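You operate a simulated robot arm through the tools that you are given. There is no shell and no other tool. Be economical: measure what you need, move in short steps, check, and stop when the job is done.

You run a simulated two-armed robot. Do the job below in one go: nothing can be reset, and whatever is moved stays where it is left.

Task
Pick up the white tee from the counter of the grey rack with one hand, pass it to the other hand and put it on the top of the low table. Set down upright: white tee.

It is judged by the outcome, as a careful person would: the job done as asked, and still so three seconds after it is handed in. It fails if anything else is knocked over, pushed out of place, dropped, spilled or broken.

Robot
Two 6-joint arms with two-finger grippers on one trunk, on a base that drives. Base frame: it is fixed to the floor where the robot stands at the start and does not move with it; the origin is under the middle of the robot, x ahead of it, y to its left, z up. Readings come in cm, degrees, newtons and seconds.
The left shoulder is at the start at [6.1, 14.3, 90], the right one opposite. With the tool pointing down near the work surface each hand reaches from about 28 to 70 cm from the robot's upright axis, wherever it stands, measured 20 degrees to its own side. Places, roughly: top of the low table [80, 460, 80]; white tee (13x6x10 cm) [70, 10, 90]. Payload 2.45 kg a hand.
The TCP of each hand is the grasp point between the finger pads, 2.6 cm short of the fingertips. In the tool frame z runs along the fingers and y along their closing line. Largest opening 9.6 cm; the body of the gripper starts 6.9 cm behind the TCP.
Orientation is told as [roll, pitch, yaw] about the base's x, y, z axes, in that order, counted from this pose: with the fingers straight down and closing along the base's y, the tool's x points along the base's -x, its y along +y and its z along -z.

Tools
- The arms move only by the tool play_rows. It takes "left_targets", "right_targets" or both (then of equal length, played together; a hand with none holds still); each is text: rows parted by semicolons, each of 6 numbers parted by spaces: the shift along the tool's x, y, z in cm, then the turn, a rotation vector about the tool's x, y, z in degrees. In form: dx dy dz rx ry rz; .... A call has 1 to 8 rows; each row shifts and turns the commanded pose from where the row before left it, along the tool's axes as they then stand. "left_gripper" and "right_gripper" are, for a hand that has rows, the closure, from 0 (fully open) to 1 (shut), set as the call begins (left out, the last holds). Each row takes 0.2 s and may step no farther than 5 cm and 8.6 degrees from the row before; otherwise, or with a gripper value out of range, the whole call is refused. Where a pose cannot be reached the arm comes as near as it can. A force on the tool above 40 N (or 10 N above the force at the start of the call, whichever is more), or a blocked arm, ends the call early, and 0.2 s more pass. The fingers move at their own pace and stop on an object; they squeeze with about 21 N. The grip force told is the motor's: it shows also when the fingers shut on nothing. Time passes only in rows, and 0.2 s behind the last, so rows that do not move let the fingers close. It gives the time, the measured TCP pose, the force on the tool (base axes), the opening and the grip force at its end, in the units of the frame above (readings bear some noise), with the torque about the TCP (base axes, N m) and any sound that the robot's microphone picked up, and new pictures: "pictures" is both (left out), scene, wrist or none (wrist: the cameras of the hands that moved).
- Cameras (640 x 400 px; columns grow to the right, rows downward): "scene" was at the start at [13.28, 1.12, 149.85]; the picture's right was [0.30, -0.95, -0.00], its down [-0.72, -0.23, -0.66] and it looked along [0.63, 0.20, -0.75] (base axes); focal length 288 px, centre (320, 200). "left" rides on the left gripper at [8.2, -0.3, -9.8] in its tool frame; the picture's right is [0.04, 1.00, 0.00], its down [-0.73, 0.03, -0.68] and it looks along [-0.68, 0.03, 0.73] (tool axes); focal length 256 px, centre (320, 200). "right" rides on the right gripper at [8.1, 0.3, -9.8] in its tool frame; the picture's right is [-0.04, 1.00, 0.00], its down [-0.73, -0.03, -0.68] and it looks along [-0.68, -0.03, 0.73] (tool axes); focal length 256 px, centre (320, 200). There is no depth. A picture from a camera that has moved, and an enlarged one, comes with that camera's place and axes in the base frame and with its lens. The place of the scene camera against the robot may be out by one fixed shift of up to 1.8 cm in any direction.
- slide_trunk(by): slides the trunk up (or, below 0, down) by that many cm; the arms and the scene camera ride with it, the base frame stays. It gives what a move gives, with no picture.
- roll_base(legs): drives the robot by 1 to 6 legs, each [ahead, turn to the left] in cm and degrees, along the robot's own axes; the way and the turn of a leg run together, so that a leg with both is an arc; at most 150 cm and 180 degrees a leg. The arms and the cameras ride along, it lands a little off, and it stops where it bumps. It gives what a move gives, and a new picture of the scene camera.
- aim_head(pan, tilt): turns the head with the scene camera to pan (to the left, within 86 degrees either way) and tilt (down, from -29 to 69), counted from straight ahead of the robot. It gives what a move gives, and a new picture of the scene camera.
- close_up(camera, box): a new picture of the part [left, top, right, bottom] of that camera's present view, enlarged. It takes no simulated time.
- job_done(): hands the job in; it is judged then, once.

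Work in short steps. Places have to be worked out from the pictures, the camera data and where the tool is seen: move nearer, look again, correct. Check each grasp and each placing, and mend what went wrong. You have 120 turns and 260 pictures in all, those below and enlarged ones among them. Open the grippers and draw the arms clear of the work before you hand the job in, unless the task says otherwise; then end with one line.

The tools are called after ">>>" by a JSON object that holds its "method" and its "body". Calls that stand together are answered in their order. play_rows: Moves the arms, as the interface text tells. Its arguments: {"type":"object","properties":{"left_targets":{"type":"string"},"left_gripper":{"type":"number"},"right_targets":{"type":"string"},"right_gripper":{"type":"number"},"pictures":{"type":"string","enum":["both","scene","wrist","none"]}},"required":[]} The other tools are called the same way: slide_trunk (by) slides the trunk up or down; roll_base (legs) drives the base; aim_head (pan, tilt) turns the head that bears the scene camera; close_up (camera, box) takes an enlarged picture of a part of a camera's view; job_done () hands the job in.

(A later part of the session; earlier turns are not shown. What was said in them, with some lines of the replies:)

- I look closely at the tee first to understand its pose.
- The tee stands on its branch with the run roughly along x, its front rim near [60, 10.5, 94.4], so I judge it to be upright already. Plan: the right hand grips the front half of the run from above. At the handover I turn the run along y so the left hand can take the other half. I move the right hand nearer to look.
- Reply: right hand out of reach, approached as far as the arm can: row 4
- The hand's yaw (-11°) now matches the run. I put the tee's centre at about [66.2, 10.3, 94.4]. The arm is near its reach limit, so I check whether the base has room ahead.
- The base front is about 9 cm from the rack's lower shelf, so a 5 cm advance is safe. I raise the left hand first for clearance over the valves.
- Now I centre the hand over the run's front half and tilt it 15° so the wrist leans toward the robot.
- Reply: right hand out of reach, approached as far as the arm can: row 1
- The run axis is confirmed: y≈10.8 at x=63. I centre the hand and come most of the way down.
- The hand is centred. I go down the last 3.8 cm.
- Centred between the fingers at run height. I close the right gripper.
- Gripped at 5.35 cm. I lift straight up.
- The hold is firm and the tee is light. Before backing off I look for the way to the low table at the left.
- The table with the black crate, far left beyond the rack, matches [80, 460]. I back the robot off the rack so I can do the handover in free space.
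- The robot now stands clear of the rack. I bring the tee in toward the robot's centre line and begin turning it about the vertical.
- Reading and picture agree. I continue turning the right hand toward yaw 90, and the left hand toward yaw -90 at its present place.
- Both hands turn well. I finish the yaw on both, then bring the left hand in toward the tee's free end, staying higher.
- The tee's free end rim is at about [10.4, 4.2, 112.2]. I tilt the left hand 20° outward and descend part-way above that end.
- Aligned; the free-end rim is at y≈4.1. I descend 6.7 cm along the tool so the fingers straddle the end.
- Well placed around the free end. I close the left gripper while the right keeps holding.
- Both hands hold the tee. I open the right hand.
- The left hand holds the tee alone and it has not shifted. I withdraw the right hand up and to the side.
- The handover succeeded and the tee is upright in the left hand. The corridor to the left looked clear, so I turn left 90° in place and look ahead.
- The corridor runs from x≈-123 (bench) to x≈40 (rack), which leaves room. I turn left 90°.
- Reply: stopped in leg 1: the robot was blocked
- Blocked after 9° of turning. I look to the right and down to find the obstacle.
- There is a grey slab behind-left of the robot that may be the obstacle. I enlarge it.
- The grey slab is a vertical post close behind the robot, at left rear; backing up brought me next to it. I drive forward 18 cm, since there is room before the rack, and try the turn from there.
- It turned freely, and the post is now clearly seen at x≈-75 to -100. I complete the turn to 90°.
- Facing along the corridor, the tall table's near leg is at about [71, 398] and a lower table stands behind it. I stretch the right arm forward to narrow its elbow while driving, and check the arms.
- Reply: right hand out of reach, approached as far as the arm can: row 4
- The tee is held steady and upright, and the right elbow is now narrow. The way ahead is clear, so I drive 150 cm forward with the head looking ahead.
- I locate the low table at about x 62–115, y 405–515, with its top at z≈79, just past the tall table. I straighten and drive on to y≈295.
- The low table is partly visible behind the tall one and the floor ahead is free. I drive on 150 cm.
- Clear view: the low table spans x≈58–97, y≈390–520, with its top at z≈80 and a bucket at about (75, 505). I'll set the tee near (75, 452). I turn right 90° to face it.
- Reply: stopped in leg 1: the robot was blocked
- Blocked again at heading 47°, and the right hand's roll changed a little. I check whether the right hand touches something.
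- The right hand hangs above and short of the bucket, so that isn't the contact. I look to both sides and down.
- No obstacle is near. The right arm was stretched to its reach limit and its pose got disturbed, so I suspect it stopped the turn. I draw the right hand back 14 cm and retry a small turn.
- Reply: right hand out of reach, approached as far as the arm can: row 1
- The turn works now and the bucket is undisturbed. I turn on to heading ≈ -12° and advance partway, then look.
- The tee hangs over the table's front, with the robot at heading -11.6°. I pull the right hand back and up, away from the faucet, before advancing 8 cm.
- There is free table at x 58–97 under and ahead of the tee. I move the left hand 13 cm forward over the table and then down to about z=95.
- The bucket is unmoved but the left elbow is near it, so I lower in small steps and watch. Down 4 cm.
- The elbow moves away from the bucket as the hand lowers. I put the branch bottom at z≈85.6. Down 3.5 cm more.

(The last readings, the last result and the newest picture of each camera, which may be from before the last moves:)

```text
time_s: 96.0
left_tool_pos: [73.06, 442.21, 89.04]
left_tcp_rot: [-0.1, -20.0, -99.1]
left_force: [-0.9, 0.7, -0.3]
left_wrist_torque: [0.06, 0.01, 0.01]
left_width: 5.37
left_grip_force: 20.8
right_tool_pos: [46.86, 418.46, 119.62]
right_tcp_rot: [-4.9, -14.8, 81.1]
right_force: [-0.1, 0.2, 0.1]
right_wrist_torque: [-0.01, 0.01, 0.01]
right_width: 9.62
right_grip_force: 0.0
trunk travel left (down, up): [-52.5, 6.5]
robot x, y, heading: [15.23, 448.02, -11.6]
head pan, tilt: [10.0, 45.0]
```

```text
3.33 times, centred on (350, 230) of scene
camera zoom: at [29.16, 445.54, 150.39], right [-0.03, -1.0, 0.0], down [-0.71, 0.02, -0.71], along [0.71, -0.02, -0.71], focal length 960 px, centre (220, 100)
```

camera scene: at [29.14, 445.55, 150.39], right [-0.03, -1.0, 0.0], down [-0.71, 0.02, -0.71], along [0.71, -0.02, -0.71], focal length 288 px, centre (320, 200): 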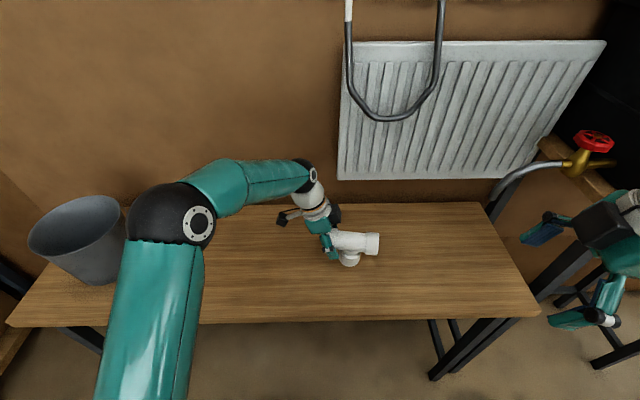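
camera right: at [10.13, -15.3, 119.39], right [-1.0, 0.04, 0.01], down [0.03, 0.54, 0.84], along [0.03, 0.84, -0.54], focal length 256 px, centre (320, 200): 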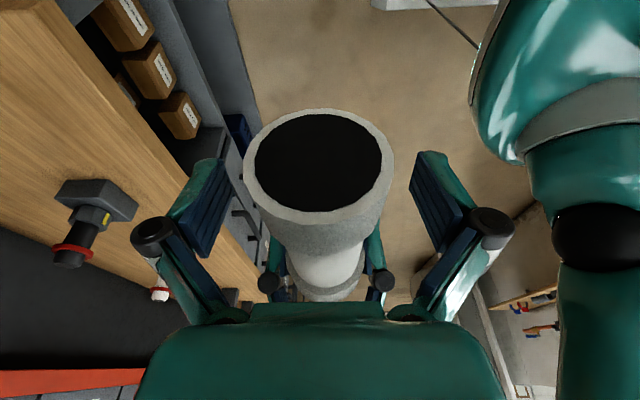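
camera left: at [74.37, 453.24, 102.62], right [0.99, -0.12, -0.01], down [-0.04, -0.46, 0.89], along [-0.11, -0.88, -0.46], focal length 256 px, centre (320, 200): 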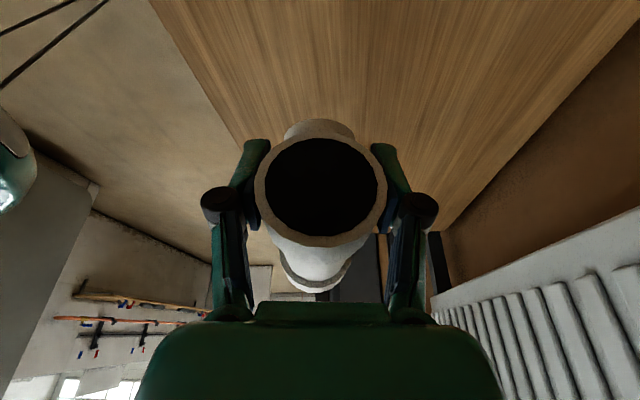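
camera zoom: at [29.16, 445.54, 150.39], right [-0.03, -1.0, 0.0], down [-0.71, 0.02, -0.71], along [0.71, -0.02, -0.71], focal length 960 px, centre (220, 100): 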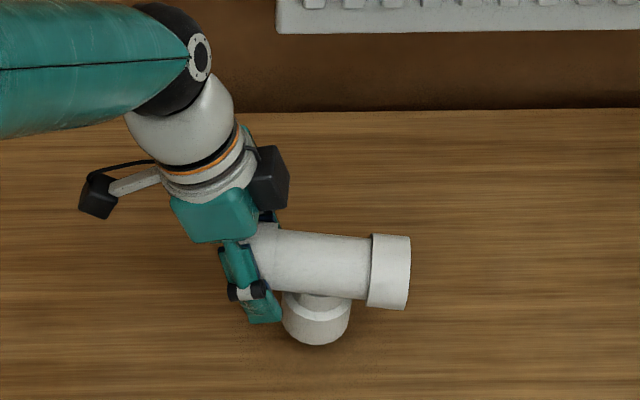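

Still clear with no contact force. I go down 1 cm in half-centimetre steps and check the force.

>>> {"method": "play_rows", "body": {"left_targets": "0.17 0 0.47 0 0 0; 0.17 0 0.47 0 0 0; 0 0 0 0 0 0", "pictures": "none"}}

>>> {"method": "play_rows", "body": {"left_targets": "0.17 0 0.47 0 0 0; 0 0 0 0 0 0", "pictures": "none"}}

>>> {"method": "close_up", "body": {"camera": "scene", "box": [270, 170, 430, 290]}}

```text
time_s: 96.8
left_tool_pos: [73.0, 442.37, 88.07]
left_tcp_rot: [0.1, -20.0, -99.0]
left_force: [-1.8, -0.2, -0.4]
left_wrist_torque: [0.03, -0.03, 0.0]
left_width: 5.36
left_grip_force: 20.8
right_tool_pos: [46.85, 418.51, 119.59]
right_tcp_rot: [-4.7, -14.7, 81.0]
right_force: [0.1, 0.5, 0.1]
right_wrist_torque: [0.02, 0.03, 0.01]
right_width: 9.6
right_grip_force: 0.1
trunk travel left (down, up): [-52.5, 6.5]
robot x, y, heading: [15.26, 448.46, -11.6]
head pan, tilt: [10.0, 45.0]
```

```text
time_s: 97.4
left_tool_pos: [72.97, 442.33, 87.5]
left_tcp_rot: [0.0, -20.0, -98.9]
left_force: [-0.1, 0.0, -1.3]
left_wrist_torque: [0.04, 0.0, 0.0]
left_width: 5.33
left_grip_force: 21.2
right_tool_pos: [47.03, 418.43, 119.46]
right_tcp_rot: [-4.7, -14.7, 81.1]
right_force: [-0.8, 0.6, -0.1]
right_wrist_torque: [0.04, 0.03, 0.02]
right_width: 9.57
right_grip_force: 0.1
trunk travel left (down, up): [-52.5, 6.5]
robot x, y, heading: [15.33, 448.02, -11.5]
head pan, tilt: [10.0, 45.0]
```

```text
3.33 times, centred on (350, 230) of scene
camera zoom: at [29.15, 445.54, 150.39], right [-0.03, -1.0, 0.0], down [-0.71, 0.02, -0.71], along [0.71, -0.02, -0.71], focal length 960 px, centre (220, 100)
```

zoom: 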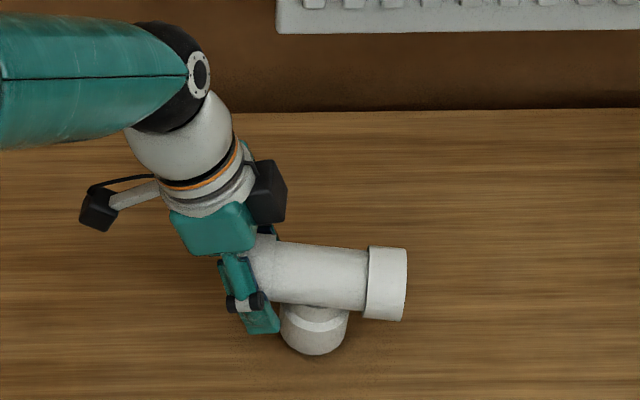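

No contact yet. I continue in 0.4 cm steps.

>>> {"method": "play_rows", "body": {"left_targets": "0.14 0 0.38 0 0 0; 0 0 0 0 0 0", "pictures": "none"}}

>>> {"method": "play_rows", "body": {"left_targets": "0.14 0 0.38 0 0 0; 0 0 0 0 0 0", "pictures": "none"}}

```text
time_s: 98.0
left_tool_pos: [72.88, 442.37, 87.27]
left_tcp_rot: [0.0, -20.0, -99.0]
left_force: [0.3, -0.3, -1.2]
left_wrist_torque: [0.03, -0.03, 0.0]
left_width: 5.33
left_grip_force: 21.1
right_tool_pos: [46.8, 418.41, 119.46]
right_tcp_rot: [-4.8, -14.8, 81.1]
right_force: [-0.6, 0.5, -0.2]
right_wrist_torque: [0.01, 0.02, -0.01]
right_width: 9.6
right_grip_force: 0.0
trunk travel left (down, up): [-52.5, 6.5]
robot x, y, heading: [14.88, 448.41, -11.3]
head pan, tilt: [10.0, 45.0]
```

```text
time_s: 98.6
left_tool_pos: [73.11, 442.38, 86.72]
left_tcp_rot: [0.0, -20.0, -99.0]
left_force: [-0.4, 0.1, -1.0]
left_wrist_torque: [0.04, -0.01, 0.01]
left_width: 5.32
left_grip_force: 20.3
right_tool_pos: [46.88, 418.5, 119.46]
right_tcp_rot: [-4.9, -14.8, 81.1]
right_force: [-0.4, -0.1, -0.8]
right_wrist_torque: [-0.01, 0.0, -0.03]
right_width: 9.62
right_grip_force: 0.0
trunk travel left (down, up): [-52.5, 6.5]
robot x, y, heading: [15.2, 448.01, -11.5]
head pan, tilt: [10.0, 45.0]
```

>>> {"method": "close_up", "body": {"camera": "scene", "box": [310, 210, 400, 280]}}

>>> {"method": "play_rows", "body": {"left_targets": "0.14 0 0.38 0 0 0; 0 0 0 0 0 0", "pictures": "wrist"}}

```text
5.71 times, centred on (355, 245) of scene
camera zoom: at [29.16, 445.54, 150.39], right [-0.03, -1.0, 0.0], down [-0.71, 0.02, -0.71], along [0.71, -0.02, -0.71], focal length 1645 px, centre (120, -57)
```

zoom: 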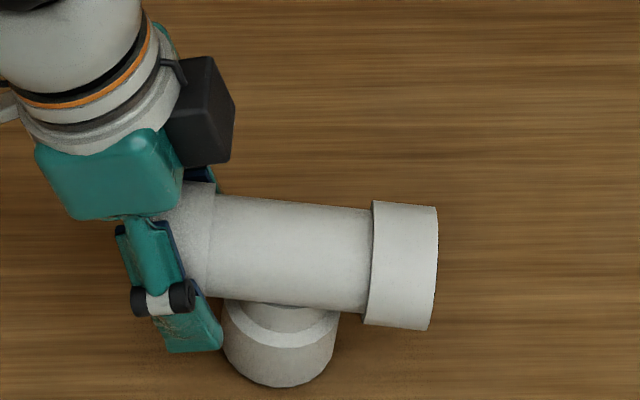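

```text
time_s: 99.2
left_tool_pos: [72.97, 442.39, 86.34]
left_tcp_rot: [0.1, -20.0, -99.0]
left_force: [-0.1, 0.4, 2.2]
left_wrist_torque: [-0.14, 0.06, 0.04]
left_width: 5.35
left_grip_force: 20.8
right_tool_pos: [46.96, 418.51, 119.67]
right_tcp_rot: [-4.8, -14.8, 81.0]
right_force: [0.2, 0.0, -0.3]
right_wrist_torque: [0.01, -0.03, 0.0]
right_width: 9.59
right_grip_force: 0.1
trunk travel left (down, up): [-52.5, 6.5]
robot x, y, heading: [15.8, 447.86, -11.3]
head pan, tilt: [10.0, 45.0]
camera left: at [74.32, 453.33, 92.73], right [0.99, -0.12, -0.01], down [-0.04, -0.46, 0.89], along [-0.11, -0.88, -0.46], focal length 256 px, centre (320, 200)
```

left: 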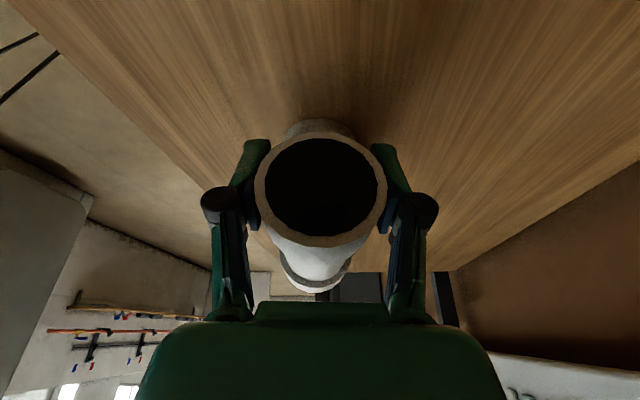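

Contact: the vertical force rose by about 3 N. I press 0.15 cm more to seat it, then check.

>>> {"method": "play_rows", "body": {"left_targets": "0.05 0 0.14 0 0 0; 0 0 0 0 0 0", "pictures": "none"}}

```text
time_s: 99.8
left_tool_pos: [73.12, 442.32, 86.31]
left_tcp_rot: [0.3, -20.0, -99.0]
left_force: [-0.1, 1.2, 11.2]
left_wrist_torque: [-0.42, 0.06, 0.02]
left_width: 5.37
left_grip_force: 21.1
right_tool_pos: [46.84, 418.49, 119.5]
right_tcp_rot: [-4.7, -14.7, 81.0]
right_force: [0.0, 0.4, -0.8]
right_wrist_torque: [-0.01, 0.0, 0.01]
right_width: 9.58
right_grip_force: 0.0
trunk travel left (down, up): [-52.5, 6.5]
robot x, y, heading: [15.59, 448.24, -11.6]
head pan, tilt: [10.0, 45.0]
```

It is seated on the table (11 N). I ease the load slightly, then open the left gripper.

>>> {"method": "play_rows", "body": {"left_targets": "-0.04 0 -0.1 0 0 0; 0 0 0 0 0 0", "pictures": "none"}}

>>> {"method": "play_rows", "body": {"left_targets": "0 0 0 0 0 0; 0 0 0 0 0 0; 0 0 0 0 0 0; 0 0 0 0 0 0; 0 0 0 0 0 0", "left_gripper": 0}}

```text
time_s: 100.4
left_tool_pos: [73.08, 442.3, 86.21]
left_tcp_rot: [0.0, -20.1, -99.0]
left_force: [0.3, 1.7, 3.9]
left_wrist_torque: [-0.16, -0.12, 0.08]
left_width: 5.35
left_grip_force: 21.1
right_tool_pos: [46.77, 418.45, 119.49]
right_tcp_rot: [-4.7, -14.7, 80.9]
right_force: [-0.7, 0.3, 0.4]
right_wrist_torque: [-0.01, 0.02, 0.01]
right_width: 9.6
right_grip_force: 0.0
trunk travel left (down, up): [-52.5, 6.5]
robot x, y, heading: [15.55, 448.61, -11.4]
head pan, tilt: [10.0, 45.0]
```

```text
time_s: 101.6
left_tool_pos: [73.12, 442.32, 86.2]
left_tcp_rot: [0.0, -20.1, -98.9]
left_force: [0.5, -0.2, 0.1]
left_wrist_torque: [-0.03, -0.06, -0.03]
left_width: 9.58
left_grip_force: 0.0
right_tool_pos: [46.95, 418.32, 119.64]
right_tcp_rot: [-4.7, -14.7, 80.9]
right_force: [0.6, 0.3, -0.2]
right_wrist_torque: [0.01, -0.01, -0.01]
right_width: 9.6
right_grip_force: 0.0
trunk travel left (down, up): [-52.5, 6.5]
robot x, y, heading: [15.57, 448.58, -11.7]
head pan, tilt: [10.0, 45.0]
camera scene: at [29.16, 445.54, 150.39], right [-0.03, -1.0, 0.0], down [-0.71, 0.02, -0.71], along [0.71, -0.02, -0.71], focal length 288 px, centre (320, 200)
camera left: at [74.43, 453.25, 92.68], right [0.99, -0.12, -0.01], down [-0.04, -0.46, 0.89], along [-0.11, -0.88, -0.46], focal length 256 px, centre (320, 200)
```

scene: 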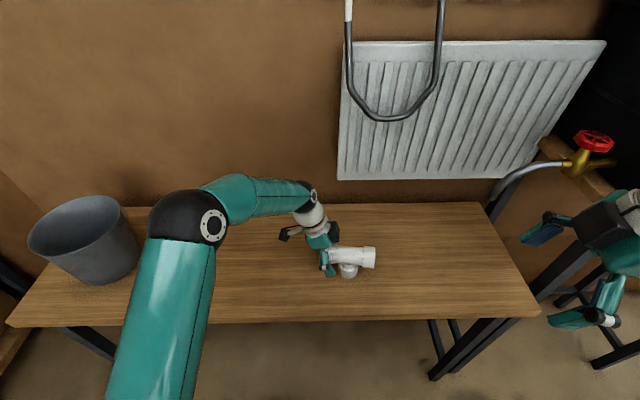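
left: 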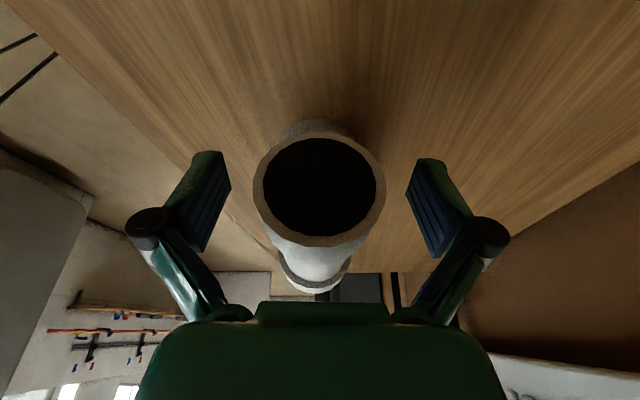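

The tee stands free and level. I withdraw the left hand along its own axis, up and away.

>>> {"method": "play_rows", "body": {"left_targets": "0 0 -1.5 0 0 0; 0 0 -3 0 0 0; 0 0 -3 0 0 0; 0 0 -3 0 0 0; 0 0 0 0 0 0"}}

```text
time_s: 102.8
left_tool_pos: [73.61, 445.69, 96.07]
left_tcp_rot: [0.0, -20.0, -99.0]
left_force: [0.1, -0.2, 0.1]
left_wrist_torque: [0.02, -0.01, 0.01]
left_width: 9.58
left_grip_force: 0.0
right_tool_pos: [46.92, 418.41, 119.57]
right_tcp_rot: [-4.7, -14.7, 81.0]
right_force: [-0.4, 0.6, 0.2]
right_wrist_torque: [-0.01, 0.01, -0.01]
right_width: 9.6
right_grip_force: 0.0
trunk travel left (down, up): [-52.5, 6.5]
robot x, y, heading: [15.25, 448.05, -11.8]
head pan, tilt: [10.0, 45.0]
camera scene: at [29.2, 445.52, 150.38], right [-0.03, -1.0, 0.0], down [-0.71, 0.02, -0.71], along [0.71, -0.02, -0.71], focal length 288 px, centre (320, 200)
camera left: at [74.91, 456.62, 102.45], right [0.99, -0.12, -0.01], down [-0.04, -0.46, 0.89], along [-0.11, -0.88, -0.46], focal length 256 px, centre (320, 200)
```

scene: 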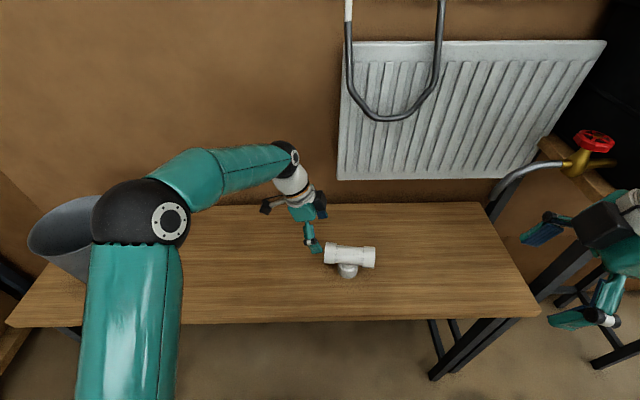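
left: 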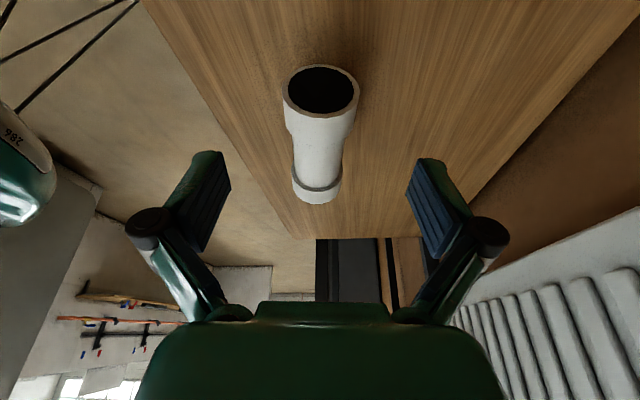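

The tee stands upright on the table. I back the base 30 cm so both arms leave the table area, then verify.

>>> {"method": "roll_base", "body": {"legs": [[-30, 0]]}}

>>> {"method": "close_up", "body": {"camera": "scene", "box": [40, 80, 540, 330]}}

```text
time_s: 104.9
left_tool_pos: [42.63, 451.89, 96.05]
left_tcp_rot: [0.0, -20.0, -99.2]
left_force: [0.0, -0.3, 0.6]
left_wrist_torque: [0.02, -0.01, 0.02]
left_width: 9.57
left_grip_force: 0.1
right_tool_pos: [15.91, 424.74, 119.54]
right_tcp_rot: [-4.8, -14.7, 80.9]
right_force: [-0.3, -0.8, -0.4]
right_wrist_torque: [-0.05, -0.05, 0.0]
right_width: 9.6
right_grip_force: 0.1
trunk travel left (down, up): [-52.5, 6.5]
robot x, y, heading: [-15.45, 454.57, -11.8]
head pan, tilt: [10.0, 45.0]
camera scene: at [-1.74, 451.87, 150.4], right [-0.03, -1.0, 0.0], down [-0.71, 0.02, -0.71], along [0.71, -0.02, -0.71], focal length 288 px, centre (320, 200)
```

scene: 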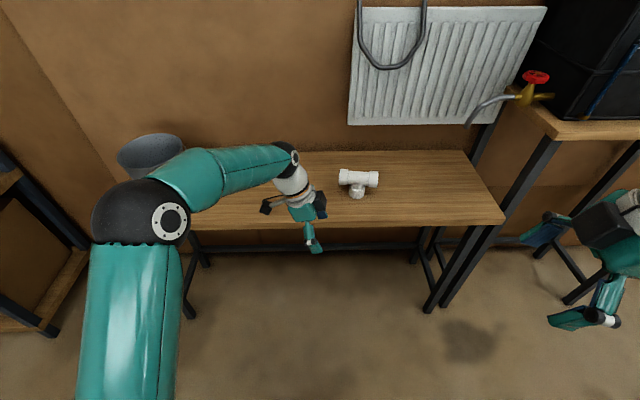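

```text
1.28 times, centred on (290, 205) of scene
camera zoom: at [-1.74, 451.87, 150.4], right [-0.03, -1.0, 0.0], down [-0.71, 0.02, -0.71], along [0.71, -0.02, -0.71], focal length 368 px, centre (358, 194)
```

zoom: 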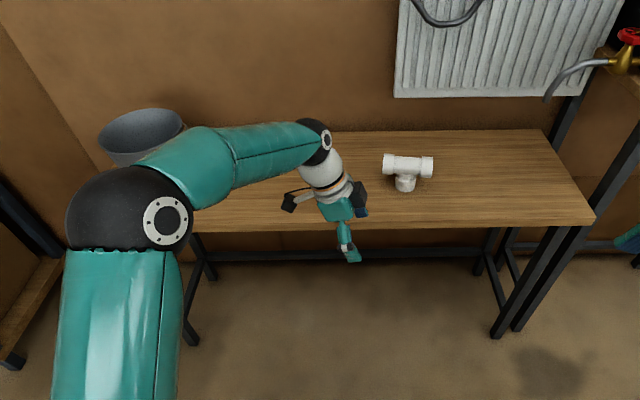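

The tee stands upright on the low table, the bucket is where it was, both grippers are open and both arms are clear. I hand the job in.

>>> {"method": "job_done", "body": {}}

```text
The job is handed in.
```

The right hand picked up the white tee from the rack counter and passed it to the left hand, which set it upright on its branch on the low table; nothing else appears to have moved, though two base turns stopped short as blocked along the way.
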